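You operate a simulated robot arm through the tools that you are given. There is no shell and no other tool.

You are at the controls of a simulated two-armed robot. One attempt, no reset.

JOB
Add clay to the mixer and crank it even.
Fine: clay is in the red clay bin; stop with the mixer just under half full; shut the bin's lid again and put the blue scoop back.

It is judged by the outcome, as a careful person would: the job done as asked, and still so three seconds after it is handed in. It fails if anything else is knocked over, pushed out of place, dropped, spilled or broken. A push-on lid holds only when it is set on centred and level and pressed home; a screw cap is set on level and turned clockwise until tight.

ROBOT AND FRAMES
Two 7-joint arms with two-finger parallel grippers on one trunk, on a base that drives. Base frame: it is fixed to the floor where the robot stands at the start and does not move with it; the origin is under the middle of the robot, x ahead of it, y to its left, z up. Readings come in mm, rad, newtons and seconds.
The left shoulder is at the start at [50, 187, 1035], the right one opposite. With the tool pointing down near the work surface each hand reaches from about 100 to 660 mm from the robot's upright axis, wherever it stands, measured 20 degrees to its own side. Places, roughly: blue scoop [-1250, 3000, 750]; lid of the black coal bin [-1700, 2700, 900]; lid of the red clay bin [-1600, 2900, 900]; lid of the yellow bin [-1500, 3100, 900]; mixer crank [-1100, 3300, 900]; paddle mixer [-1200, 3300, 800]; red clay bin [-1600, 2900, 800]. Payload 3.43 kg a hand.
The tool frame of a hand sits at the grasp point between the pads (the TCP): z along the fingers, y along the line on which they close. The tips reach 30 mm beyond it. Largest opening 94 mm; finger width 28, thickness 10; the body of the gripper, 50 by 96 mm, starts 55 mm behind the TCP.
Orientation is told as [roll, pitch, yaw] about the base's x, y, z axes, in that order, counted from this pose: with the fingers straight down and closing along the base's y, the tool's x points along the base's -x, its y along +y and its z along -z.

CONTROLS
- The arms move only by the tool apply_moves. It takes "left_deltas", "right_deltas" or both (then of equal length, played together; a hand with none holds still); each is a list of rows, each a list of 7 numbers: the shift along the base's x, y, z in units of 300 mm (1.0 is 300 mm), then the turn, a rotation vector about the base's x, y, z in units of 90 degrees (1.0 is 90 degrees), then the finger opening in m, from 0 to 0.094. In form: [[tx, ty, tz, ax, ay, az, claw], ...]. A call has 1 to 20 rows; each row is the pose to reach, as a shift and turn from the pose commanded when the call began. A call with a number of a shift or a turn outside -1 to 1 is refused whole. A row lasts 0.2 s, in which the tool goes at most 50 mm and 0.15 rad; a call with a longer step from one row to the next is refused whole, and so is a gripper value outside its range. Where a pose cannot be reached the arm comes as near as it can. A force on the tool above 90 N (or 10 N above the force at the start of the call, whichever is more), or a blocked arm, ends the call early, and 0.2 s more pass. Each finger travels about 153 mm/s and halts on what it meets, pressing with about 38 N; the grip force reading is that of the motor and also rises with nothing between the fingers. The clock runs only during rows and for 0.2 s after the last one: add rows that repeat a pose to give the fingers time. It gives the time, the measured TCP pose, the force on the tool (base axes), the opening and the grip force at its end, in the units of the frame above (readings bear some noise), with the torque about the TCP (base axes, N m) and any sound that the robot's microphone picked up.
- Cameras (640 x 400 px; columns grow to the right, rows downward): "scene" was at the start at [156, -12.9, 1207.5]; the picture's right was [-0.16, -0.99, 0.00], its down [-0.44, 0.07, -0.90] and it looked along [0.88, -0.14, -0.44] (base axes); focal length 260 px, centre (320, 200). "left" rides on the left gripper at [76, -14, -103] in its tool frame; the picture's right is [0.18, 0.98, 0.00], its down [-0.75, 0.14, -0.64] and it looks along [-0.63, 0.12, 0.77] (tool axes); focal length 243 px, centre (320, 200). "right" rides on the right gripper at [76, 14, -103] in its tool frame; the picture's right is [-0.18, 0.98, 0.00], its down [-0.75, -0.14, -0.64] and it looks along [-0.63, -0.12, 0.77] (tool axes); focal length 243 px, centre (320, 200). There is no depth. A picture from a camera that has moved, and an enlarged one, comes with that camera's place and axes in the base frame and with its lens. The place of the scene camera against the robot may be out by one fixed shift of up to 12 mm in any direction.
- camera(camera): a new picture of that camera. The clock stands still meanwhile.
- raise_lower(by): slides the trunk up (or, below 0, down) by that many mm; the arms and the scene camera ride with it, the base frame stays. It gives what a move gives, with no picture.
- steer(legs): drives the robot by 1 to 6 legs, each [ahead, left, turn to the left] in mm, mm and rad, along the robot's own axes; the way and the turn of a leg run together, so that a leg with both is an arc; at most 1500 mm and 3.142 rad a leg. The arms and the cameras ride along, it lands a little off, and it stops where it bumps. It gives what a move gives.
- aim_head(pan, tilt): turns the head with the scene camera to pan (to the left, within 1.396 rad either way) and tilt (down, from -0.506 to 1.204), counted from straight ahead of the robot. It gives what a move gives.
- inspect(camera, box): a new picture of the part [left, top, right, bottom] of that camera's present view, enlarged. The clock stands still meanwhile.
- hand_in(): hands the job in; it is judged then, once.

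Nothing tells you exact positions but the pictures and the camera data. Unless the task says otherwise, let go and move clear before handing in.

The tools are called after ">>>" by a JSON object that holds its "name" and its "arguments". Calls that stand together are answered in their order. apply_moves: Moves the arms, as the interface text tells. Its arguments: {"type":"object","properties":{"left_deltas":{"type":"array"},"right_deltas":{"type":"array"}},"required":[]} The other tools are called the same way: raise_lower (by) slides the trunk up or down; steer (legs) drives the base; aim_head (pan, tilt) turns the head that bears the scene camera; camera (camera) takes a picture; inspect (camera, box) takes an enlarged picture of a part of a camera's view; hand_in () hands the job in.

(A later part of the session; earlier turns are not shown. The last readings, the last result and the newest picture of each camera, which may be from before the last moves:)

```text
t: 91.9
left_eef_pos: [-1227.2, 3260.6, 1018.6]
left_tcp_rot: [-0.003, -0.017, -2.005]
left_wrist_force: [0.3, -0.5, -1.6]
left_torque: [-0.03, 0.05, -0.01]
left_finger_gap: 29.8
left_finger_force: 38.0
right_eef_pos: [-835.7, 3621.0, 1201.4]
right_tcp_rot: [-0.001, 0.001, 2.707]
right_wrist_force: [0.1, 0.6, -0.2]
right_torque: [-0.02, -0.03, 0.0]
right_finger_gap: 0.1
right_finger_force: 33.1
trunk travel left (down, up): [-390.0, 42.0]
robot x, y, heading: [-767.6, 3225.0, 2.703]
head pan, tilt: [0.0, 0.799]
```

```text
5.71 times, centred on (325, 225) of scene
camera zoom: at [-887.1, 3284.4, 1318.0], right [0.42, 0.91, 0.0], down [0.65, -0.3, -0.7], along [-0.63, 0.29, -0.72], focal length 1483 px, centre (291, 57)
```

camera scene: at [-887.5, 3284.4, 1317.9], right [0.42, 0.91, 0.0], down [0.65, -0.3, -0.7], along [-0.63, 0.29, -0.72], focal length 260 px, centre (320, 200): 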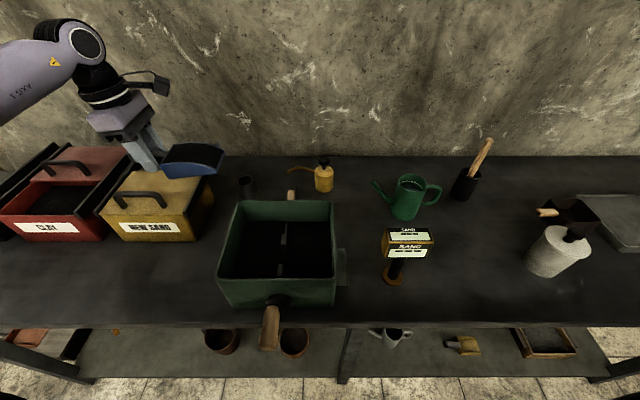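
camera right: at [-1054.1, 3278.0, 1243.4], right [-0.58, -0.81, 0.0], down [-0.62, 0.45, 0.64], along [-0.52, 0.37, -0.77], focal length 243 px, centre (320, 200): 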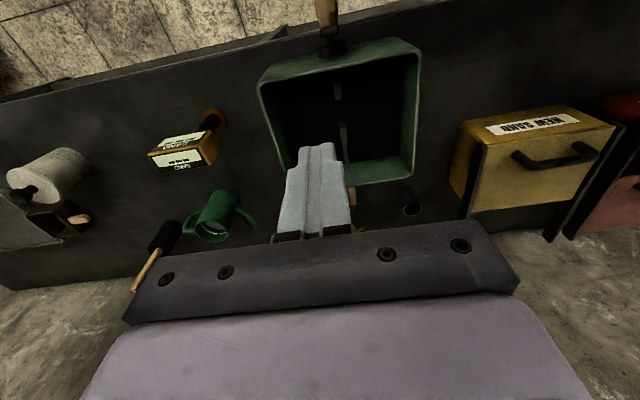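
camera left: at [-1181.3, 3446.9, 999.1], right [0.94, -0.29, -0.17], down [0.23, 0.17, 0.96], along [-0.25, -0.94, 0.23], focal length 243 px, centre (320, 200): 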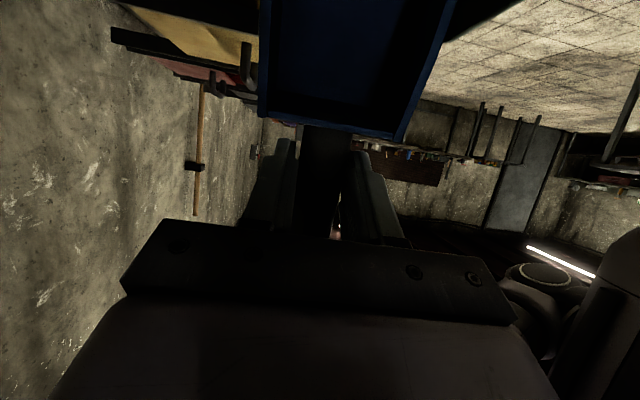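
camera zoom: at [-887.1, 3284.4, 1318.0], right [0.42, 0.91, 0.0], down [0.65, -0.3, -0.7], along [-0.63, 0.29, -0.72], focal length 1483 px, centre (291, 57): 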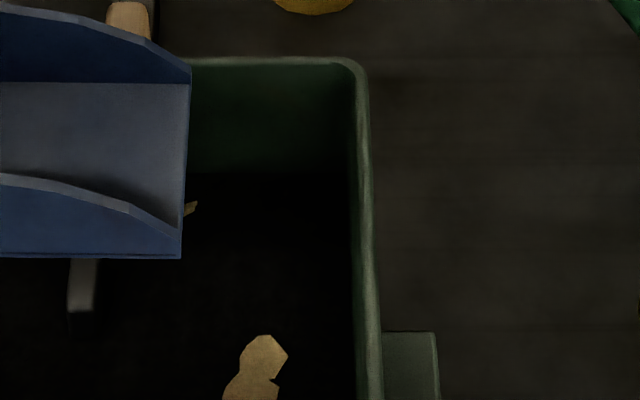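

Content now sits roughly 62–66 mm below the rim, so one more scoop (about +4 mm) should still be under half. I drive back left for a second scoop.

>>> {"name": "steer", "arguments": {"legs": [[0, 350, 0]]}}

>>> {"name": "inspect", "arguments": {"camera": "scene", "box": [68, 90, 324, 250]}}

>>> {"name": "inspect", "arguments": {"camera": "scene", "box": [370, 170, 562, 350]}}

```text
t: 95.5
left_eef_pos: [-1374.3, 2940.6, 1017.7]
left_tcp_rot: [0.0, -0.019, -2.002]
left_wrist_force: [-0.1, -0.3, -1.7]
left_torque: [-0.08, 0.04, 0.01]
left_finger_gap: 29.8
left_finger_force: 38.5
right_eef_pos: [-982.6, 3301.9, 1201.3]
right_tcp_rot: [0.0, 0.001, 2.71]
right_wrist_force: [0.1, 0.1, 0.3]
right_torque: [0.03, 0.0, 0.01]
right_finger_gap: 0.1
right_finger_force: 33.0
trunk travel left (down, up): [-390.0, 42.0]
robot x, y, heading: [-918.0, 2903.8, 2.709]
head pan, tilt: [0.0, 0.799]
```

```text
2.50 times, centred on (196, 170) of scene
camera zoom: at [-1034.3, 2965.6, 1317.9], right [0.42, 0.91, 0.0], down [0.65, -0.3, -0.7], along [-0.63, 0.29, -0.72], focal length 649 px, centre (630, 275)
```

zoom: 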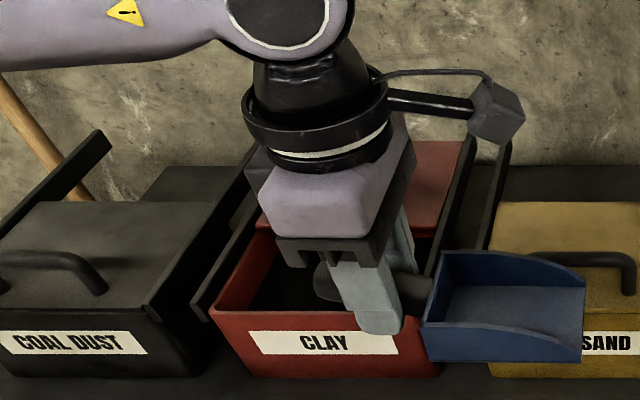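

```text
2.22 times, centred on (466, 260) of scene
camera zoom: at [-1034.3, 2965.6, 1317.9], right [0.42, 0.91, 0.0], down [0.65, -0.3, -0.7], along [-0.63, 0.29, -0.72], focal length 577 px, centre (-4, 67)
```

zoom: 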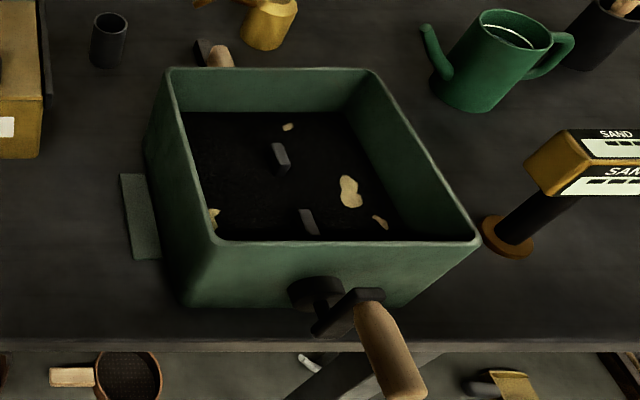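

Before adding more I measure the level precisely with a strong zoom on the mixer's back wall and the front.

>>> {"name": "inspect", "arguments": {"camera": "scene", "box": [440, 194, 488, 224]}}

>>> {"name": "inspect", "arguments": {"camera": "scene", "box": [425, 270, 545, 345]}}

>>> {"name": "inspect", "arguments": {"camera": "scene", "box": [460, 200, 540, 250]}}

```text
13.33 times, centred on (464, 209) of scene
camera zoom: at [-1034.3, 2965.6, 1317.9], right [0.42, 0.91, 0.0], down [0.65, -0.3, -0.7], along [-0.63, 0.29, -0.72], focal length 3461 px, centre (-1600, 80)
```

zoom: 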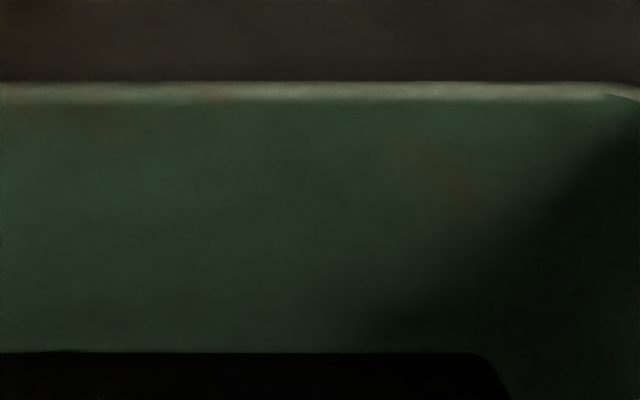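

```text
5.33 times, centred on (485, 308) of scene
camera zoom: at [-1034.3, 2965.6, 1317.9], right [0.42, 0.91, 0.0], down [0.65, -0.3, -0.7], along [-0.63, 0.29, -0.72], focal length 1384 px, centre (-560, -373)
```

zoom: 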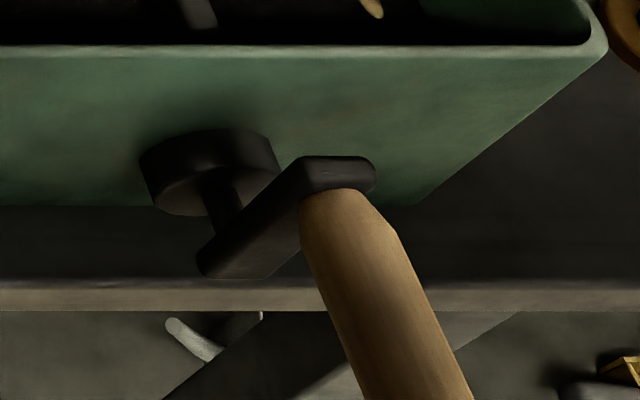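

```text
8.00 times, centred on (500, 225) of scene
camera zoom: at [-1034.3, 2965.6, 1317.9], right [0.42, 0.91, 0.0], down [0.65, -0.3, -0.7], along [-0.63, 0.29, -0.72], focal length 2077 px, centre (-1120, 0)
```

zoom: 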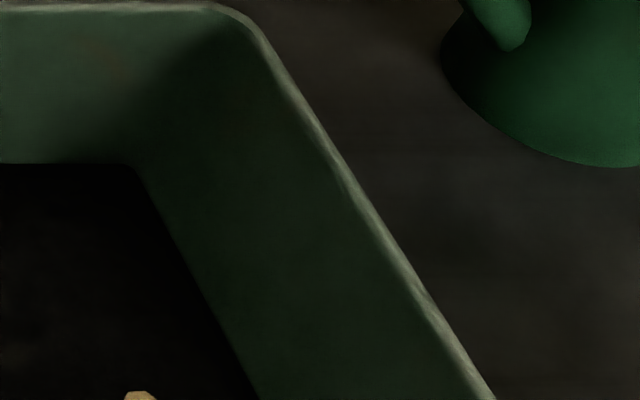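

The back-wall edge shows the contents 65 mm below the rim now, and about 69 mm before, so each scoop adds about 3.5–4 mm. Two more scoops should land just under half. I go for the second.

>>> {"name": "apply_moves", "arguments": {"left_deltas": [[-0.11, -0.064, 0, 0, 0, 0, 0], [-0.24, -0.14, 0, 0, 0, 0, 0], [-0.37, -0.217, 0, 0, 0, 0, 0], [-0.5, -0.293, -0.01, 0, 0, 0, 0], [-0.6, -0.351, -0.02, 0, 0, 0, 0], [-0.661, -0.387, -0.03, -0.084, 0.039, 0, 0], [-0.661, -0.387, -0.03, -0.168, 0.078, 0, 0], [-0.661, -0.387, -0.03, -0.252, 0.117, 0, 0], [-0.661, -0.387, -0.03, -0.336, 0.156, 0, 0], [-0.661, -0.387, -0.03, -0.42, 0.195, 0, 0], [-0.661, -0.387, -0.03, -0.4936, 0.2301, 0, 0], [-0.661, -0.387, -0.03, -0.4936, 0.2301, 0, 0]]}}

>>> {"name": "inspect", "arguments": {"camera": "scene", "box": [68, 90, 324, 250]}}

```text
t: 98.1
left_eef_pos: [-1573.4, 2824.7, 1007.6]
left_tcp_rot: [-0.01, -0.876, -1.994]
left_wrist_force: [0.6, -0.1, -2.4]
left_torque: [-0.03, 0.0, 0.01]
left_finger_gap: 29.7
left_finger_force: 37.8
right_eef_pos: [-983.2, 3302.3, 1200.6]
right_tcp_rot: [0.0, 0.001, 2.709]
right_wrist_force: [0.5, 0.9, 0.6]
right_torque: [-0.01, -0.01, -0.02]
right_finger_gap: 0.2
right_finger_force: 32.9
trunk travel left (down, up): [-390.0, 42.0]
robot x, y, heading: [-913.3, 2907.6, 2.712]
head pan, tilt: [0.0, 0.799]
```

```text
2.50 times, centred on (196, 170) of scene
camera zoom: at [-1034.3, 2965.6, 1318.0], right [0.42, 0.91, 0.0], down [0.65, -0.3, -0.7], along [-0.63, 0.29, -0.72], focal length 649 px, centre (630, 275)
```

zoom: 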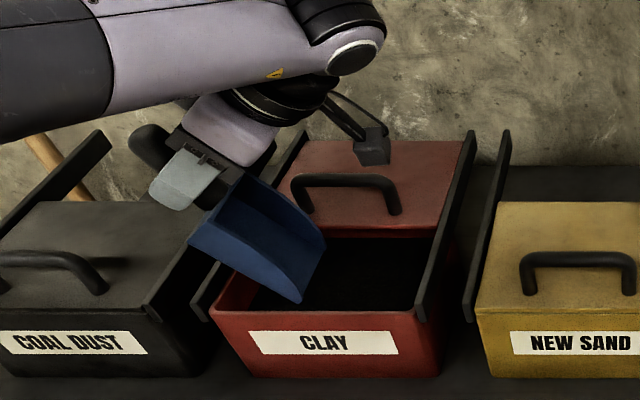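

Same pose as before; I repeat the plunge and sweep.

>>> {"name": "apply_moves", "arguments": {"left_deltas": [[0.022, 0.047, -0.055, 0, 0, 0, 0], [0.0439, 0.0943, -0.11, 0, 0, 0, 0], [0.058, 0.1245, -0.155, 0, 0, 0, 0], [0.0721, 0.1547, -0.197, 0, 0, 0, 0]]}}

>>> {"name": "apply_moves", "arguments": {"left_deltas": [[-0.001, -0.002, -0.027, 0.0403, -0.0188, 0, 0], [-0.0017, -0.0036, -0.053, 0.0806, -0.0376, 0, 0], [-0.0028, -0.006, -0.073, 0.1208, -0.0563, 0, 0], [-0.0038, -0.0082, -0.09, 0.1611, -0.0751, 0, 0], [-0.0056, -0.0121, -0.101, 0.2014, -0.0939, 0, 0], [-0.0082, -0.0175, -0.111, 0.2417, -0.1127, 0, 0], [-0.0134, -0.0287, -0.113, 0.282, -0.1315, 0, 0], [-0.0183, -0.0393, -0.114, 0.3222, -0.1503, 0, 0], [-0.0247, -0.0529, -0.111, 0.3625, -0.169, 0, 0], [-0.031, -0.0665, -0.107, 0.4028, -0.1878, 0, 0], [-0.0361, -0.0773, -0.101, 0.4431, -0.2066, 0, 0], [-0.0411, -0.0882, -0.097, 0.4834, -0.2254, 0, 0], [-0.044, -0.0943, -0.087, 0.5236, -0.2442, 0, 0], [-0.0468, -0.1003, -0.078, 0.5639, -0.263, 0, 0], [-0.0473, -0.1015, -0.01, 0.5841, -0.2723, 0, 0], [-0.0479, -0.1027, 0.058, 0.5841, -0.2723, 0, 0], [-0.0479, -0.1027, 0.157, 0.5841, -0.2723, 0, 0], [-0.0479, -0.1027, 0.23, 0.5841, -0.2723, 0, 0], [-0.0479, -0.1027, 0.23, 0.5841, -0.2723, 0, 0]]}}

>>> {"name": "inspect", "arguments": {"camera": "scene", "box": [68, 90, 324, 250]}}

```text
t: 99.1
left_eef_pos: [-1552.0, 2869.7, 949.7]
left_tcp_rot: [-0.009, -0.875, -1.997]
left_wrist_force: [-0.2, -0.1, -2.8]
left_torque: [-0.01, -0.03, 0.02]
left_finger_gap: 30.0
left_finger_force: 37.8
right_eef_pos: [-984.1, 3303.0, 1201.0]
right_tcp_rot: [0.001, 0.0, 2.71]
right_wrist_force: [-0.5, -0.6, 0.0]
right_torque: [0.01, 0.0, 0.03]
right_finger_gap: 0.0
right_finger_force: 33.0
trunk travel left (down, up): [-390.0, 42.0]
robot x, y, heading: [-913.8, 2902.6, 2.711]
head pan, tilt: [0.0, 0.799]
```

```text
t: 103.1
left_eef_pos: [-1565.5, 2840.3, 1018.5]
left_tcp_rot: [0.001, 0.138, -2.0]
left_wrist_force: [0.4, 0.1, -3.3]
left_torque: [-0.07, 0.07, -0.02]
left_finger_gap: 30.1
left_finger_force: 37.6
right_eef_pos: [-982.5, 3302.0, 1200.3]
right_tcp_rot: [0.0, -0.001, 2.711]
right_wrist_force: [0.6, 0.6, 0.3]
right_torque: [0.0, 0.0, 0.02]
right_finger_gap: 0.1
right_finger_force: 33.0
trunk travel left (down, up): [-390.0, 42.0]
robot x, y, heading: [-916.3, 2904.5, 2.706]
head pan, tilt: [0.0, 0.799]
```

```text
2.50 times, centred on (196, 170) of scene
camera zoom: at [-1034.5, 2965.7, 1317.9], right [0.42, 0.91, 0.0], down [0.65, -0.3, -0.7], along [-0.63, 0.29, -0.72], focal length 649 px, centre (630, 275)
```

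zoom: 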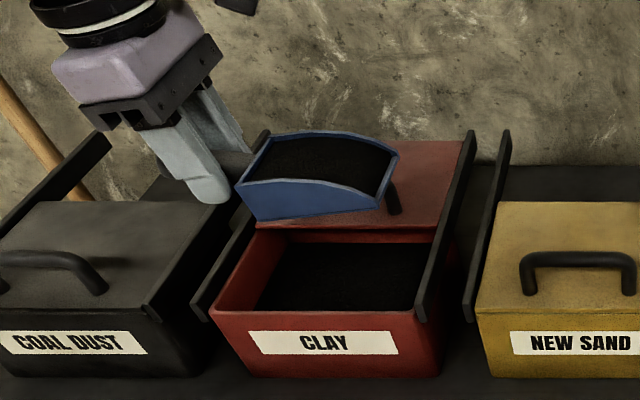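

The second scoop is loaded. I drive to the mixer.

>>> {"name": "steer", "arguments": {"legs": [[0, -350, 0]]}}

```text
t: 106.7
left_eef_pos: [-1422.9, 3151.7, 1019.3]
left_tcp_rot: [0.003, 0.138, -1.994]
left_wrist_force: [0.5, -0.2, -3.4]
left_torque: [-0.11, 0.06, -0.01]
left_finger_gap: 30.2
left_finger_force: 37.8
right_eef_pos: [-841.8, 3616.4, 1201.5]
right_tcp_rot: [-0.001, 0.0, 2.714]
right_wrist_force: [-0.4, -0.8, 0.1]
right_torque: [-0.02, -0.01, 0.01]
right_finger_gap: 0.2
right_finger_force: 32.7
trunk travel left (down, up): [-390.0, 42.0]
robot x, y, heading: [-772.6, 3220.3, 2.715]
head pan, tilt: [0.0, 0.799]
```

>>> {"name": "apply_moves", "arguments": {"left_deltas": [[0.05, 0.027, 0, 0, 0, 0, 0], [0.13, 0.07, 0, 0, 0, 0, 0], [0.23, 0.123, 0, 0, 0, 0, 0], [0.33, 0.177, 0, 0, 0, 0, 0], [0.43, 0.231, 0, 0, 0, 0, 0], [0.53, 0.284, 0, 0, 0, 0, 0], [0.58, 0.311, 0, 0, 0, 0, 0], [0.6, 0.322, -0.04, 0, 0, 0, 0], [0.6, 0.322, -0.1, 0, 0, 0, 0], [0.6, 0.322, -0.16, 0, 0, 0, 0], [0.6, 0.322, -0.16, 0, 0, 0, 0]]}}

>>> {"name": "inspect", "arguments": {"camera": "scene", "box": [160, 130, 416, 310]}}

```text
t: 109.1
left_eef_pos: [-1241.0, 3248.8, 970.4]
left_tcp_rot: [-0.001, 0.137, -1.994]
left_wrist_force: [0.2, 0.2, -3.3]
left_torque: [-0.14, 0.07, 0.02]
left_finger_gap: 30.0
left_finger_force: 38.1
right_eef_pos: [-842.1, 3616.9, 1200.1]
right_tcp_rot: [0.0, -0.002, 2.714]
right_wrist_force: [0.4, 0.3, -0.2]
right_torque: [-0.02, 0.0, -0.02]
right_finger_gap: 0.0
right_finger_force: 33.0
trunk travel left (down, up): [-390.0, 42.0]
robot x, y, heading: [-770.6, 3217.4, 2.714]
head pan, tilt: [0.0, 0.799]
```

```text
2.22 times, centred on (288, 220) of scene
camera zoom: at [-891.0, 3279.5, 1317.9], right [0.41, 0.91, 0.0], down [0.65, -0.3, -0.7], along [-0.63, 0.29, -0.72], focal length 577 px, centre (391, 156)
```

zoom: 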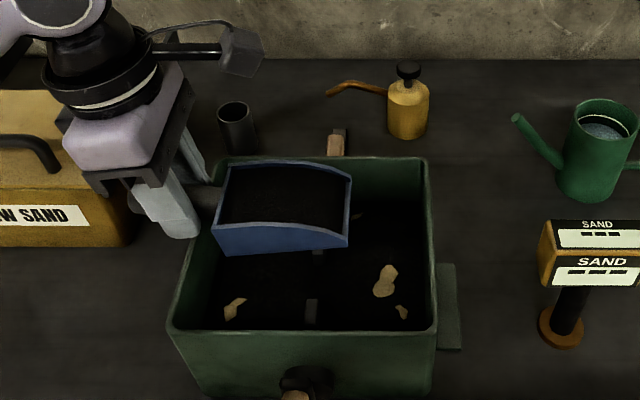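

Scoop is over the mixer as before; I tip it (a little less far, within reach) and then level again.

>>> {"name": "apply_moves", "arguments": {"left_deltas": [[0.0042, 0.0091, 0.0167, -0.0604, 0.0282, 0, 0], [0.0099, 0.0211, 0.033, -0.1208, 0.0563, 0, 0], [0.0169, 0.0363, 0.05, -0.1813, 0.0845, 0, 0], [0.0268, 0.0574, 0.073, -0.2417, 0.1127, 0, 0], [0.0409, 0.0876, 0.1, -0.3122, 0.1456, 0, 0], [0.0549, 0.1178, 0.123, -0.3827, 0.1784, 0, 0], [0.0718, 0.1541, 0.137, -0.4532, 0.2113, 0, 0], [0.0902, 0.1933, 0.15, -0.5236, 0.2442, 0, 0], [0.1071, 0.2296, 0.157, -0.5841, 0.2723, 0, 0], [0.118, 0.253, 0.157, -0.6646, 0.3099, 0, 0], [0.118, 0.253, 0.157, -0.7351, 0.3428, 0, 0], [0.118, 0.253, 0.157, -0.7351, 0.3428, 0, 0], [0.118, 0.253, 0.157, -0.7351, 0.3428, 0, 0], [0.118, 0.253, 0.157, -0.7351, 0.3428, 0, 0]]}}

>>> {"name": "inspect", "arguments": {"camera": "scene", "box": [160, 130, 416, 310]}}

```text
t: 112.1
left_eef_pos: [-1216.9, 3316.8, 1020.0]
left_tcp_rot: [-0.028, -1.121, -1.942]
left_wrist_force: [-0.7, 0.6, -1.5]
left_torque: [0.01, -0.02, 0.0]
left_finger_gap: 29.6
left_finger_force: 37.8
right_eef_pos: [-842.1, 3616.4, 1200.7]
right_tcp_rot: [0.001, 0.0, 2.715]
right_wrist_force: [0.4, 0.3, -1.2]
right_torque: [0.0, 0.02, -0.05]
right_finger_gap: 0.0
right_finger_force: 32.8
trunk travel left (down, up): [-390.0, 42.0]
robot x, y, heading: [-772.7, 3216.3, 2.719]
head pan, tilt: [0.0, 0.799]
```

```text
2.22 times, centred on (288, 220) of scene
camera zoom: at [-890.9, 3279.6, 1317.9], right [0.41, 0.91, 0.0], down [0.65, -0.3, -0.7], along [-0.63, 0.29, -0.72], focal length 577 px, centre (391, 156)
```

zoom: 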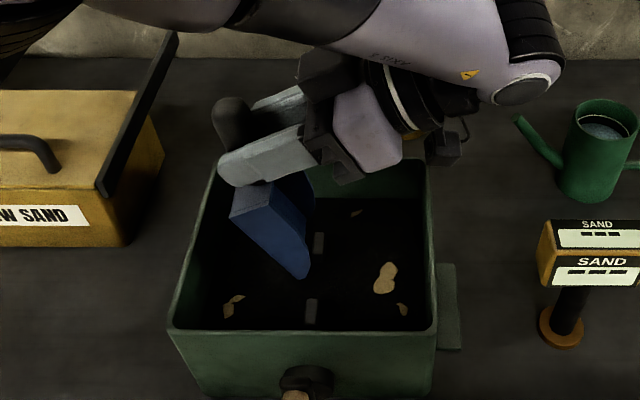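

>>> {"name": "apply_moves", "arguments": {"left_deltas": [[-0.005, -0.013, 0.02, 0.0806, -0.0376, 0, 0], [-0.015, -0.04, 0.04, 0.1611, -0.0751, 0, 0], [-0.03, -0.08, 0.05, 0.2417, -0.1127, 0, 0], [-0.045, -0.12, 0.05, 0.3222, -0.1503, 0, 0], [-0.06, -0.165, 0.05, 0.4028, -0.1878, 0, 0], [-0.09, -0.23, 0.05, 0.4834, -0.2254, 0, 0], [-0.13, -0.32, 0.05, 0.5639, -0.263, 0, 0], [-0.17, -0.41, 0.05, 0.6445, -0.3005, 0, 0], [-0.22, -0.52, 0.05, 0.6445, -0.3005, 0, 0], [-0.26, -0.61, 0.05, 0.6445, -0.3005, 0, 0], [-0.26, -0.61, 0.05, 0.6445, -0.3005, 0, 0]]}}

>>> {"name": "camera", "arguments": {"camera": "scene"}}

>>> {"name": "inspect", "arguments": {"camera": "scene", "box": [262, 194, 310, 224]}}

>>> {"name": "inspect", "arguments": {"camera": "scene", "box": [222, 190, 350, 330]}}

```text
t: 114.5
left_eef_pos: [-1286.3, 3142.1, 1032.7]
left_tcp_rot: [0.0, -0.02, -1.996]
left_wrist_force: [-1.3, 0.1, -1.9]
left_torque: [-0.09, -0.02, 0.01]
left_finger_gap: 29.6
left_finger_force: 37.7
right_eef_pos: [-840.9, 3616.6, 1201.2]
right_tcp_rot: [0.001, -0.001, 2.716]
right_wrist_force: [0.0, 0.2, 0.5]
right_torque: [-0.01, 0.0, -0.01]
right_finger_gap: 0.0
right_finger_force: 33.2
trunk travel left (down, up): [-390.0, 42.0]
robot x, y, heading: [-770.4, 3218.8, 2.715]
head pan, tilt: [0.0, 0.799]
```

```text
taken
camera scene: at [-890.8, 3279.7, 1317.9], right [0.41, 0.91, 0.0], down [0.65, -0.3, -0.7], along [-0.63, 0.29, -0.72], focal length 260 px, centre (320, 200)
```

scene: 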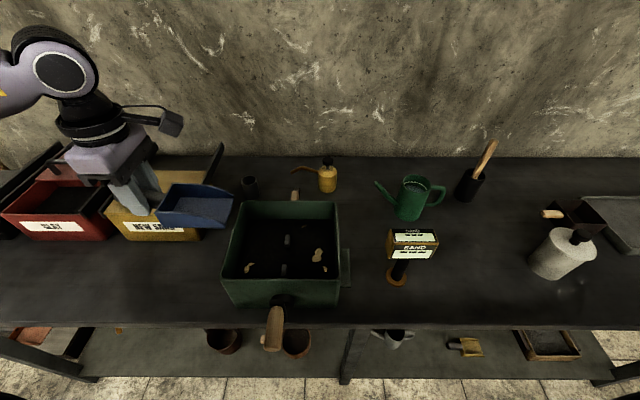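

```text
13.33 times, centred on (286, 209) of scene
camera zoom: at [-890.8, 3279.7, 1317.9], right [0.41, 0.91, 0.0], down [0.65, -0.3, -0.7], along [-0.63, 0.29, -0.72], focal length 3461 px, centre (773, 80)
```

zoom: 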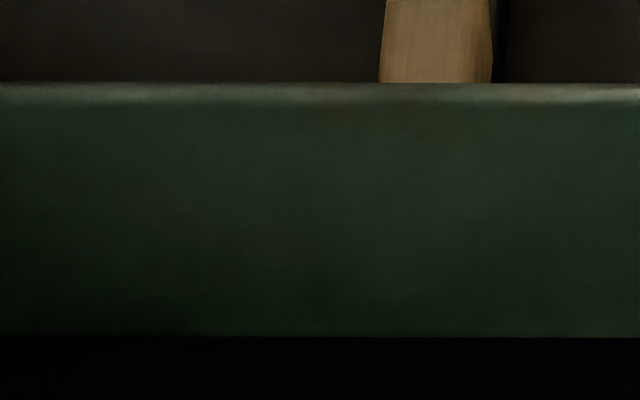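

```text
2.86 times, centred on (286, 260) of scene
camera zoom: at [-890.8, 3279.7, 1317.9], right [0.41, 0.91, 0.0], down [0.65, -0.3, -0.7], along [-0.63, 0.29, -0.72], focal length 742 px, centre (417, 29)
```

zoom: 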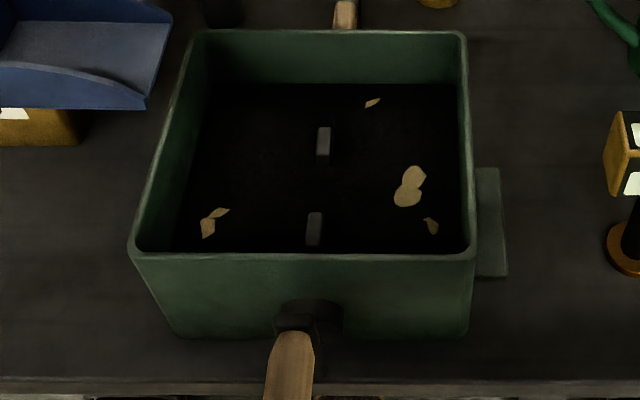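

The second scoop raised it to about 61 mm below the rim (≈45 % full by my measure). A half scoop more will put it just under half with margin. I go back for a shallow scoop.

>>> {"name": "steer", "arguments": {"legs": [[0, 350, 0]]}}

```text
t: 118.1
left_eef_pos: [-1428.4, 2827.5, 1034.2]
left_tcp_rot: [-0.002, -0.019, -1.994]
left_wrist_force: [0.1, 0.4, -2.2]
left_torque: [-0.04, 0.02, 0.04]
left_finger_gap: 29.5
left_finger_force: 37.6
right_eef_pos: [-985.1, 3300.9, 1200.4]
right_tcp_rot: [-0.001, -0.001, 2.714]
right_wrist_force: [0.7, -0.2, -1.2]
right_torque: [0.02, -0.01, 0.0]
right_finger_gap: 0.0
right_finger_force: 32.9
trunk travel left (down, up): [-390.0, 42.0]
robot x, y, heading: [-916.2, 2904.0, 2.715]
head pan, tilt: [0.0, 0.799]
```

>>> {"name": "apply_moves", "arguments": {"left_deltas": [[-0.12, -0.002, -0.02, 0, 0, 0, 0], [-0.25, -0.005, -0.04, 0, 0, 0, 0], [-0.38, -0.007, -0.06, 0, 0, 0, 0], [-0.47, -0.009, -0.08, -0.05, 0.023, 0, 0], [-0.482, -0.009, -0.087, -0.13, 0.06, 0, 0], [-0.482, -0.009, -0.087, -0.21, 0.098, 0, 0], [-0.482, -0.009, -0.087, -0.29, 0.135, 0, 0], [-0.482, -0.009, -0.087, -0.37, 0.172, 0, 0], [-0.482, -0.009, -0.087, -0.45, 0.21, 0, 0], [-0.482, -0.009, -0.087, -0.4936, 0.2301, 0, 0], [-0.482, -0.009, -0.087, -0.4936, 0.2301, 0, 0]]}}

>>> {"name": "inspect", "arguments": {"camera": "scene", "box": [68, 90, 324, 250]}}

```text
t: 120.5
left_eef_pos: [-1572.4, 2823.2, 1006.1]
left_tcp_rot: [-0.017, -0.876, -1.985]
left_wrist_force: [0.1, 0.3, -1.4]
left_torque: [-0.05, 0.0, 0.0]
left_finger_gap: 29.7
left_finger_force: 38.4
right_eef_pos: [-984.4, 3300.5, 1200.3]
right_tcp_rot: [0.0, 0.0, 2.716]
right_wrist_force: [-0.1, -0.2, 0.2]
right_torque: [0.04, 0.04, 0.02]
right_finger_gap: 0.0
right_finger_force: 32.7
trunk travel left (down, up): [-390.0, 42.0]
robot x, y, heading: [-912.8, 2905.1, 2.716]
head pan, tilt: [0.0, 0.799]
```

```text
2.50 times, centred on (196, 170) of scene
camera zoom: at [-1033.7, 2964.7, 1317.9], right [0.41, 0.91, 0.0], down [0.65, -0.3, -0.7], along [-0.63, 0.29, -0.72], focal length 649 px, centre (630, 275)
```

zoom: 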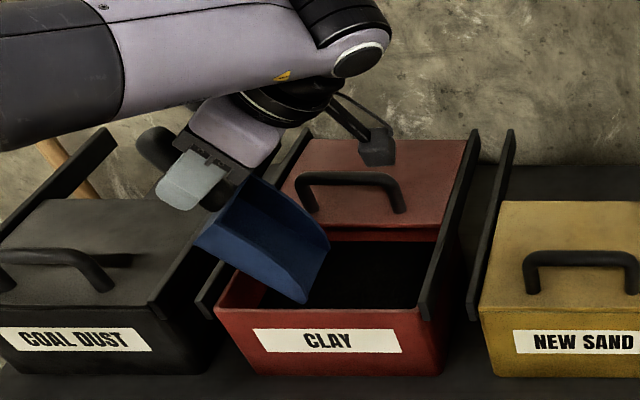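

>>> {"name": "apply_moves", "arguments": {"left_deltas": [[0.022, 0.047, -0.045, 0, 0, 0, 0], [0.0439, 0.0943, -0.085, 0, 0, 0, 0], [0.058, 0.1245, -0.11, 0, 0, 0, 0], [0.0721, 0.1547, -0.132, 0, 0, 0, 0]]}}

>>> {"name": "apply_moves", "arguments": {"left_deltas": [[-0.001, -0.002, -0.027, 0.0403, -0.0188, 0, 0], [-0.0017, -0.0036, -0.053, 0.0806, -0.0376, 0, 0], [-0.0028, -0.006, -0.073, 0.1208, -0.0563, 0, 0], [-0.0038, -0.0082, -0.09, 0.1611, -0.0751, 0, 0], [-0.0056, -0.0121, -0.101, 0.2014, -0.0939, 0, 0], [-0.0082, -0.0175, -0.111, 0.2417, -0.1127, 0, 0], [-0.0134, -0.0287, -0.113, 0.282, -0.1315, 0, 0], [-0.0183, -0.0393, -0.114, 0.3222, -0.1503, 0, 0], [-0.0247, -0.0529, -0.111, 0.3625, -0.169, 0, 0], [-0.031, -0.0665, -0.107, 0.4028, -0.1878, 0, 0], [-0.0361, -0.0773, -0.101, 0.4431, -0.2066, 0, 0], [-0.0411, -0.0882, -0.097, 0.4834, -0.2254, 0, 0], [-0.044, -0.0943, -0.087, 0.5236, -0.2442, 0, 0], [-0.0468, -0.1003, -0.078, 0.5639, -0.263, 0, 0], [-0.0473, -0.1015, -0.01, 0.5841, -0.2723, 0, 0], [-0.0479, -0.1027, 0.058, 0.5841, -0.2723, 0, 0], [-0.0479, -0.1027, 0.157, 0.5841, -0.2723, 0, 0], [-0.0479, -0.1027, 0.17, 0.5841, -0.2723, 0, 0], [-0.0479, -0.1027, 0.17, 0.5841, -0.2723, 0, 0]]}}

>>> {"name": "inspect", "arguments": {"camera": "scene", "box": [68, 90, 324, 250]}}

```text
t: 121.5
left_eef_pos: [-1552.2, 2871.1, 967.6]
left_tcp_rot: [-0.017, -0.876, -1.985]
left_wrist_force: [0.3, 0.2, -1.9]
left_torque: [-0.01, -0.04, -0.04]
left_finger_gap: 29.8
left_finger_force: 37.9
right_eef_pos: [-983.7, 3300.9, 1201.6]
right_tcp_rot: [0.002, 0.0, 2.715]
right_wrist_force: [0.1, 0.2, 0.5]
right_torque: [-0.02, 0.0, -0.01]
right_finger_gap: 0.3
right_finger_force: 32.7
trunk travel left (down, up): [-390.0, 42.0]
robot x, y, heading: [-910.5, 2905.9, 2.716]
head pan, tilt: [0.0, 0.799]
```

```text
t: 125.5
left_eef_pos: [-1565.6, 2840.2, 1019.4]
left_tcp_rot: [0.002, 0.137, -1.995]
left_wrist_force: [0.2, 0.6, -1.7]
left_torque: [-0.07, 0.04, -0.04]
left_finger_gap: 29.6
left_finger_force: 37.9
right_eef_pos: [-985.3, 3301.5, 1201.3]
right_tcp_rot: [0.001, -0.001, 2.715]
right_wrist_force: [0.1, 0.1, -0.2]
right_torque: [0.01, -0.03, -0.01]
right_finger_gap: 0.0
right_finger_force: 33.2
trunk travel left (down, up): [-390.0, 42.0]
robot x, y, heading: [-909.9, 2905.3, 2.714]
head pan, tilt: [0.0, 0.799]
```

```text
2.50 times, centred on (196, 170) of scene
camera zoom: at [-1033.7, 2964.8, 1317.9], right [0.41, 0.91, 0.0], down [0.65, -0.3, -0.7], along [-0.63, 0.29, -0.72], focal length 649 px, centre (630, 275)
```

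zoom: 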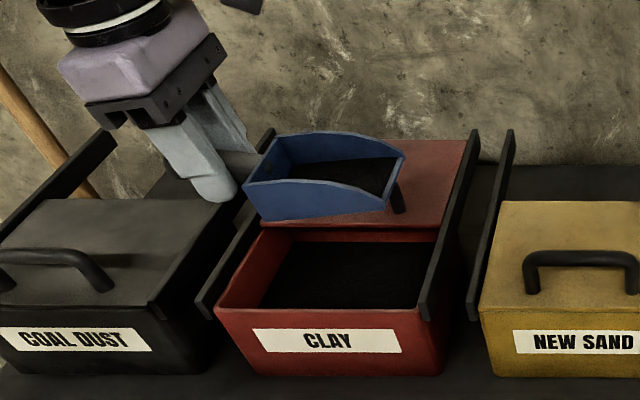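

>>> {"name": "inspect", "arguments": {"camera": "scene", "box": [160, 138, 240, 188]}}

```text
8.00 times, centred on (200, 163) of scene
camera zoom: at [-1033.7, 2964.8, 1317.9], right [0.41, 0.91, 0.0], down [0.65, -0.3, -0.7], along [-0.63, 0.29, -0.72], focal length 2077 px, centre (1280, 496)
```

zoom: 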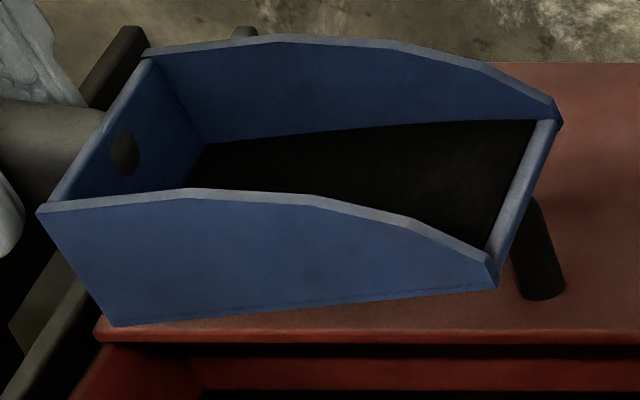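

The scoop holds roughly a third to a half load. I carry it to the mixer.

>>> {"name": "steer", "arguments": {"legs": [[0, -350, 0]]}}

```text
t: 129.1
left_eef_pos: [-1423.7, 3156.0, 1018.3]
left_tcp_rot: [0.003, 0.137, -1.996]
left_wrist_force: [-0.1, 0.1, -2.7]
left_torque: [-0.05, 0.02, 0.05]
left_finger_gap: 29.7
left_finger_force: 38.0
right_eef_pos: [-840.2, 3615.0, 1199.8]
right_tcp_rot: [0.001, -0.001, 2.714]
right_wrist_force: [-0.6, -0.3, 0.1]
right_torque: [0.01, 0.0, 0.01]
right_finger_gap: 0.0
right_finger_force: 32.4
trunk travel left (down, up): [-390.0, 42.0]
robot x, y, heading: [-772.0, 3219.6, 2.711]
head pan, tilt: [0.0, 0.799]
```

>>> {"name": "apply_moves", "arguments": {"left_deltas": [[0.05, 0.026, 0, 0, 0, 0, 0], [0.13, 0.067, 0, 0, 0, 0, 0], [0.23, 0.118, 0, 0, 0, 0, 0], [0.33, 0.169, 0, 0, 0, 0, 0], [0.43, 0.22, 0, 0, 0, 0, 0], [0.53, 0.27, 0, 0, 0, 0, 0], [0.58, 0.297, 0, 0, 0, 0, 0], [0.606, 0.308, -0.04, 0, 0, 0, 0], [0.606, 0.308, -0.1, 0, 0, 0, 0], [0.606, 0.308, -0.16, 0, 0, 0, 0], [0.606, 0.308, -0.16, 0, 0, 0, 0]]}}

>>> {"name": "apply_moves", "arguments": {"left_deltas": [[0.0042, 0.0091, 0.0167, -0.0604, 0.0282, 0, 0], [0.0099, 0.0211, 0.033, -0.1208, 0.0563, 0, 0], [0.0169, 0.0363, 0.05, -0.1813, 0.0845, 0, 0], [0.0268, 0.0574, 0.073, -0.2417, 0.1127, 0, 0], [0.0409, 0.0876, 0.1, -0.3122, 0.1456, 0, 0], [0.0549, 0.1178, 0.123, -0.3827, 0.1784, 0, 0], [0.0718, 0.1541, 0.137, -0.4532, 0.2113, 0, 0], [0.0902, 0.1933, 0.15, -0.5236, 0.2442, 0, 0], [0.1071, 0.2296, 0.157, -0.5841, 0.2723, 0, 0], [0.118, 0.253, 0.157, -0.6646, 0.3099, 0, 0], [0.118, 0.253, 0.157, -0.7351, 0.3428, 0, 0], [0.118, 0.253, 0.157, -0.7351, 0.3428, 0, 0], [0.118, 0.253, 0.157, -0.7351, 0.3428, 0, 0], [0.118, 0.253, 0.157, -0.7351, 0.3428, 0, 0]]}}

>>> {"name": "inspect", "arguments": {"camera": "scene", "box": [160, 130, 416, 310]}}

>>> {"name": "camera", "arguments": {"camera": "left"}}

```text
t: 131.5
left_eef_pos: [-1242.5, 3248.8, 971.3]
left_tcp_rot: [-0.001, 0.137, -1.997]
left_wrist_force: [-0.1, -0.2, -1.7]
left_torque: [-0.04, 0.01, 0.0]
left_finger_gap: 29.7
left_finger_force: 38.1
right_eef_pos: [-841.1, 3614.7, 1200.2]
right_tcp_rot: [0.003, 0.001, 2.713]
right_wrist_force: [0.5, -0.4, 0.1]
right_torque: [-0.01, -0.02, -0.01]
right_finger_gap: 0.1
right_finger_force: 32.4
trunk travel left (down, up): [-390.0, 42.0]
robot x, y, heading: [-771.0, 3217.0, 2.716]
head pan, tilt: [0.0, 0.799]
```

```text
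t: 134.5
left_eef_pos: [-1216.5, 3316.8, 1019.7]
left_tcp_rot: [-0.026, -1.12, -1.945]
left_wrist_force: [-0.3, -0.2, -1.1]
left_torque: [-0.02, -0.03, -0.04]
left_finger_gap: 29.6
left_finger_force: 38.1
right_eef_pos: [-840.7, 3615.9, 1200.7]
right_tcp_rot: [0.0, 0.001, 2.711]
right_wrist_force: [-0.4, 0.4, -0.1]
right_torque: [0.0, -0.01, 0.01]
right_finger_gap: 0.1
right_finger_force: 33.3
trunk travel left (down, up): [-390.0, 42.0]
robot x, y, heading: [-773.4, 3219.1, 2.717]
head pan, tilt: [0.0, 0.799]
```

```text
2.22 times, centred on (288, 220) of scene
camera zoom: at [-890.6, 3279.2, 1317.9], right [0.42, 0.91, 0.0], down [0.65, -0.3, -0.7], along [-0.63, 0.29, -0.72], focal length 577 px, centre (391, 156)
```

zoom: 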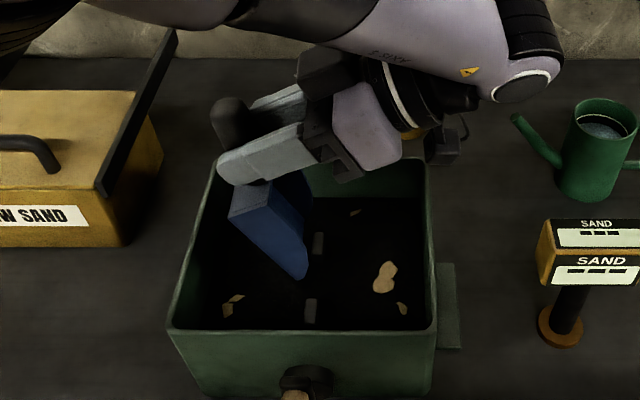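

```text
taken
camera left: at [-1181.1, 3439.1, 997.2], right [0.94, -0.3, -0.18], down [0.24, 0.17, 0.96], along [-0.26, -0.94, 0.23], focal length 243 px, centre (320, 200)
```

left: 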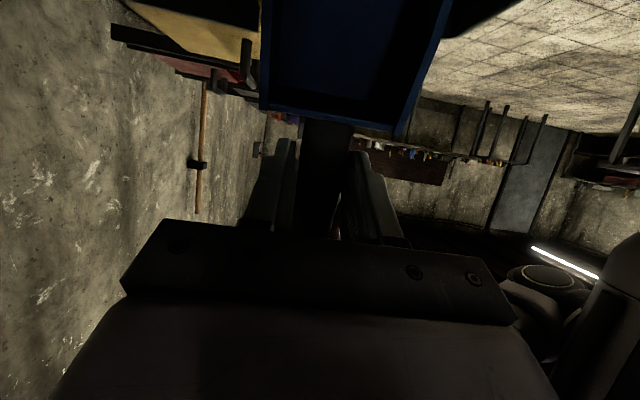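

Emptied again. I level the scoop, move it left and measure the level.

>>> {"name": "apply_moves", "arguments": {"left_deltas": [[-0.005, -0.013, 0.02, 0.0806, -0.0376, 0, 0], [-0.015, -0.04, 0.04, 0.1611, -0.0751, 0, 0], [-0.03, -0.08, 0.05, 0.2417, -0.1127, 0, 0], [-0.045, -0.12, 0.05, 0.3222, -0.1503, 0, 0], [-0.06, -0.165, 0.05, 0.4028, -0.1878, 0, 0], [-0.09, -0.23, 0.05, 0.4834, -0.2254, 0, 0], [-0.13, -0.32, 0.05, 0.5639, -0.263, 0, 0], [-0.17, -0.41, 0.05, 0.6445, -0.3005, 0, 0], [-0.22, -0.52, 0.05, 0.6445, -0.3005, 0, 0], [-0.26, -0.61, 0.05, 0.6445, -0.3005, 0, 0], [-0.26, -0.61, 0.05, 0.6445, -0.3005, 0, 0]]}}

>>> {"name": "inspect", "arguments": {"camera": "scene", "box": [262, 194, 310, 224]}}

>>> {"name": "inspect", "arguments": {"camera": "scene", "box": [222, 190, 350, 330]}}

>>> {"name": "inspect", "arguments": {"camera": "scene", "box": [240, 280, 320, 360]}}

>>> {"name": "inspect", "arguments": {"camera": "scene", "box": [140, 150, 260, 250]}}

```text
t: 136.9
left_eef_pos: [-1285.3, 3141.5, 1031.5]
left_tcp_rot: [0.0, -0.019, -1.997]
left_wrist_force: [0.3, -0.6, -1.5]
left_torque: [-0.1, 0.02, -0.01]
left_finger_gap: 29.3
left_finger_force: 37.8
right_eef_pos: [-839.9, 3615.6, 1200.3]
right_tcp_rot: [0.001, 0.001, 2.712]
right_wrist_force: [-0.1, -0.1, 0.2]
right_torque: [-0.01, 0.01, 0.0]
right_finger_gap: 0.0
right_finger_force: 33.3
trunk travel left (down, up): [-390.0, 42.0]
robot x, y, heading: [-766.5, 3219.1, 2.711]
head pan, tilt: [0.0, 0.799]
```

```text
13.33 times, centred on (286, 209) of scene
camera zoom: at [-890.6, 3279.3, 1317.9], right [0.42, 0.91, 0.0], down [0.65, -0.3, -0.7], along [-0.63, 0.29, -0.72], focal length 3461 px, centre (773, 80)
```

zoom: 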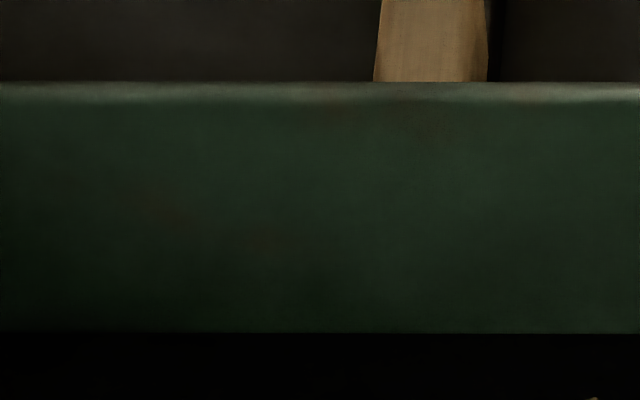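

```text
2.86 times, centred on (286, 260) of scene
camera zoom: at [-890.6, 3279.3, 1317.9], right [0.42, 0.91, 0.0], down [0.65, -0.3, -0.7], along [-0.63, 0.29, -0.72], focal length 742 px, centre (417, 29)
```

zoom: 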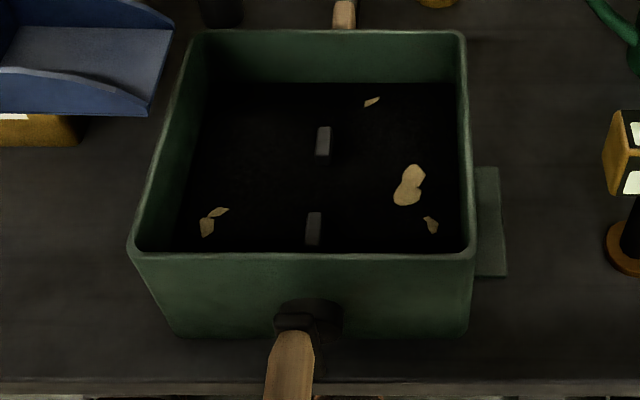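

```text
5.00 times, centred on (280, 320) of scene
camera zoom: at [-890.6, 3279.3, 1317.9], right [0.42, 0.91, 0.0], down [0.65, -0.3, -0.7], along [-0.63, 0.29, -0.72], focal length 1298 px, centre (520, -400)
```

zoom: 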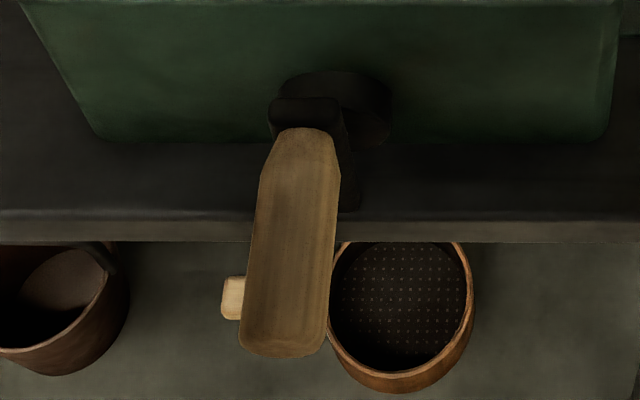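

```text
4.00 times, centred on (200, 200) of scene
camera zoom: at [-890.6, 3279.3, 1317.9], right [0.42, 0.91, 0.0], down [0.65, -0.3, -0.7], along [-0.63, 0.29, -0.72], focal length 1038 px, centre (800, 200)
```

zoom: 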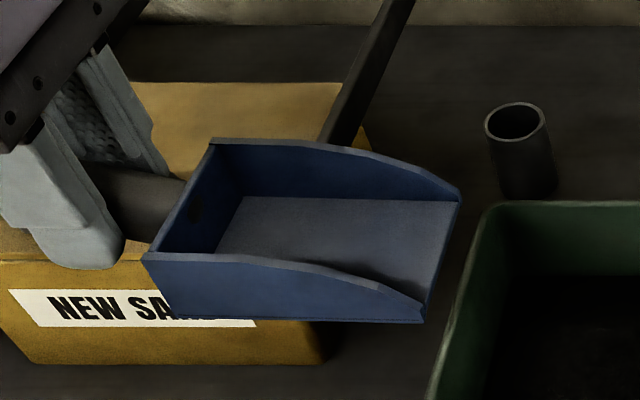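

The level is now about 60 mm below the rim (≈46 % of the depth), so I stop adding. Next is cranking: the crank arm points up, with its wooden peg along my forward axis at about [-1035, 3265, 883]. I shift left so the right hand has it at a comfortable place.

>>> {"name": "steer", "arguments": {"legs": [[0, 250, 0]]}}

>>> {"name": "camera", "arguments": {"camera": "scene"}}

>>> {"name": "camera", "arguments": {"camera": "right"}}

```text
t: 139.7
left_eef_pos: [-1387.8, 2912.5, 1032.3]
left_tcp_rot: [0.001, -0.019, -1.997]
left_wrist_force: [-0.1, 0.2, -1.7]
left_torque: [-0.03, 0.0, -0.01]
left_finger_gap: 29.8
left_finger_force: 38.4
right_eef_pos: [-945.1, 3386.3, 1200.7]
right_tcp_rot: [0.001, 0.0, 2.712]
right_wrist_force: [-0.5, 0.4, -0.2]
right_torque: [0.02, 0.03, -0.02]
right_finger_gap: 0.1
right_finger_force: 33.5
trunk travel left (down, up): [-390.0, 42.0]
robot x, y, heading: [-872.9, 2988.2, 2.713]
head pan, tilt: [0.0, 0.799]
```

```text
taken
camera scene: at [-995.1, 3050.2, 1317.9], right [0.42, 0.91, 0.0], down [0.65, -0.3, -0.7], along [-0.63, 0.29, -0.72], focal length 260 px, centre (320, 200)
```

scene: 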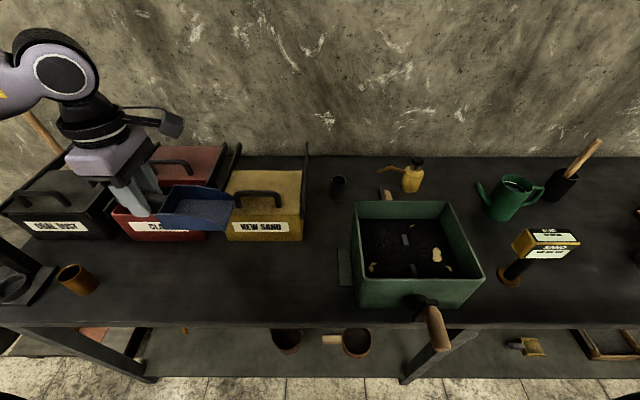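

```text
taken
camera right: at [-881.7, 3342.3, 1303.1], right [-0.58, -0.82, 0.0], down [-0.63, 0.44, 0.64], along [-0.53, 0.37, -0.77], focal length 243 px, centre (320, 200)
```

right: 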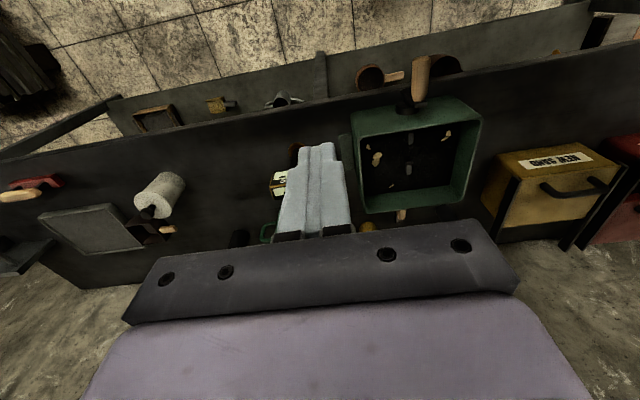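

>>> {"name": "inspect", "arguments": {"camera": "scene", "box": [390, 280, 470, 360]}}

>>> {"name": "inspect", "arguments": {"camera": "right", "box": [360, 30, 480, 150]}}

```text
5.00 times, centred on (430, 320) of scene
camera zoom: at [-995.1, 3050.2, 1317.9], right [0.42, 0.91, 0.0], down [0.65, -0.3, -0.7], along [-0.63, 0.29, -0.72], focal length 1298 px, centre (-230, -400)
```

zoom: 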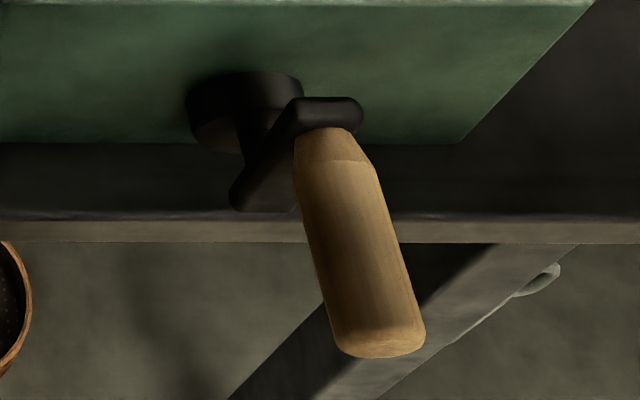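

```text
3.33 times, centred on (420, 90) of right
camera zoom: at [-881.7, 3342.3, 1303.1], right [-0.58, -0.82, 0.0], down [-0.63, 0.44, 0.64], along [-0.53, 0.37, -0.77], focal length 809 px, centre (-13, 567)
```

zoom: 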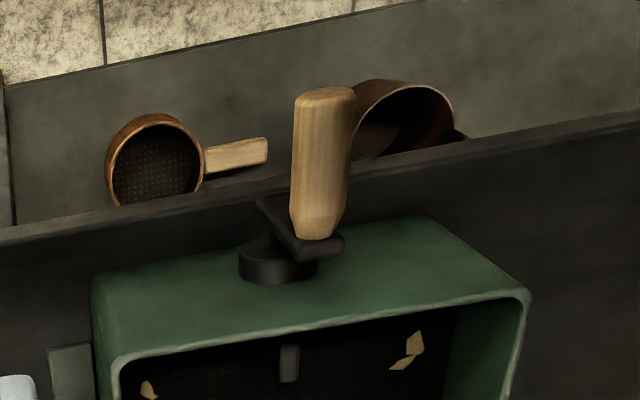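

Triangulation gives the hub at z≈831, the peg at z≈890 (radius ≈59 mm), overhanging the bench edge so the crank can turn fully. I bring the right hand above the peg, fingers down, closing left-right.

>>> {"name": "apply_moves", "arguments": {"right_deltas": [[-0.055, -0.064, -0.1, 0, 0, 0, 0.03], [-0.11, -0.128, -0.22, 0, 0, 0, 0.06], [-0.167, -0.193, -0.34, 0, 0, 0, 0.06], [-0.224, -0.258, -0.46, 0, 0, 0, 0.06], [-0.28, -0.323, -0.58, 0, 0, 0, 0.06], [-0.337, -0.388, -0.68, 0, 0, 0, 0.06], [-0.337, -0.388, -0.68, 0, 0, 0, 0.06]]}}

>>> {"name": "camera", "arguments": {"camera": "right"}}

>>> {"name": "inspect", "arguments": {"camera": "scene", "box": [340, 200, 532, 380]}}

```text
t: 141.3
left_eef_pos: [-1389.6, 2913.3, 1030.8]
left_tcp_rot: [-0.001, -0.018, -1.996]
left_wrist_force: [0.0, 0.5, -1.8]
left_torque: [-0.08, 0.02, 0.0]
left_finger_gap: 29.5
left_finger_force: 38.3
right_eef_pos: [-1047.2, 3271.5, 997.9]
right_tcp_rot: [0.001, -0.001, 2.711]
right_wrist_force: [0.7, 0.0, 1.3]
right_torque: [-0.01, 0.0, -0.04]
right_finger_gap: 59.8
right_finger_force: 0.0
trunk travel left (down, up): [-390.0, 42.0]
robot x, y, heading: [-877.6, 2989.8, 2.714]
head pan, tilt: [0.0, 0.799]
```

```text
taken
camera right: at [-983.8, 3227.2, 1098.7], right [-0.58, -0.82, 0.0], down [-0.62, 0.44, 0.64], along [-0.53, 0.37, -0.77], focal length 243 px, centre (320, 200)
```

right: 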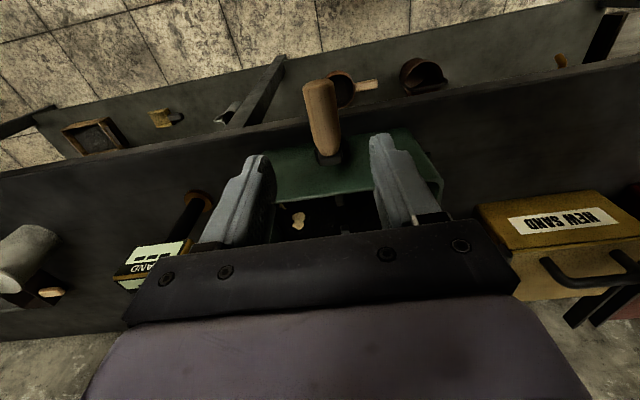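

```text
2.22 times, centred on (436, 290) of scene
camera zoom: at [-994.9, 3050.5, 1318.0], right [0.42, 0.91, 0.0], down [0.65, -0.3, -0.7], along [-0.63, 0.29, -0.72], focal length 577 px, centre (62, 0)
```

zoom: 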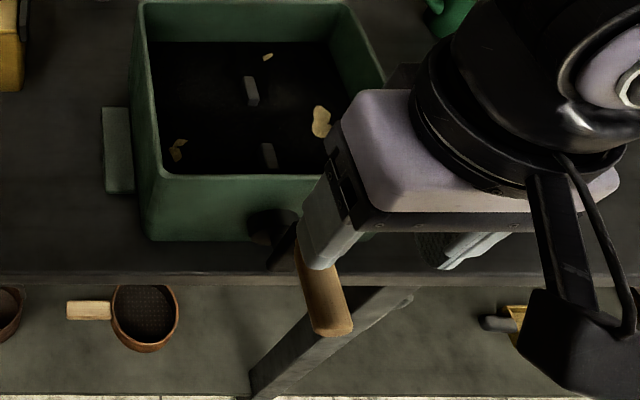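

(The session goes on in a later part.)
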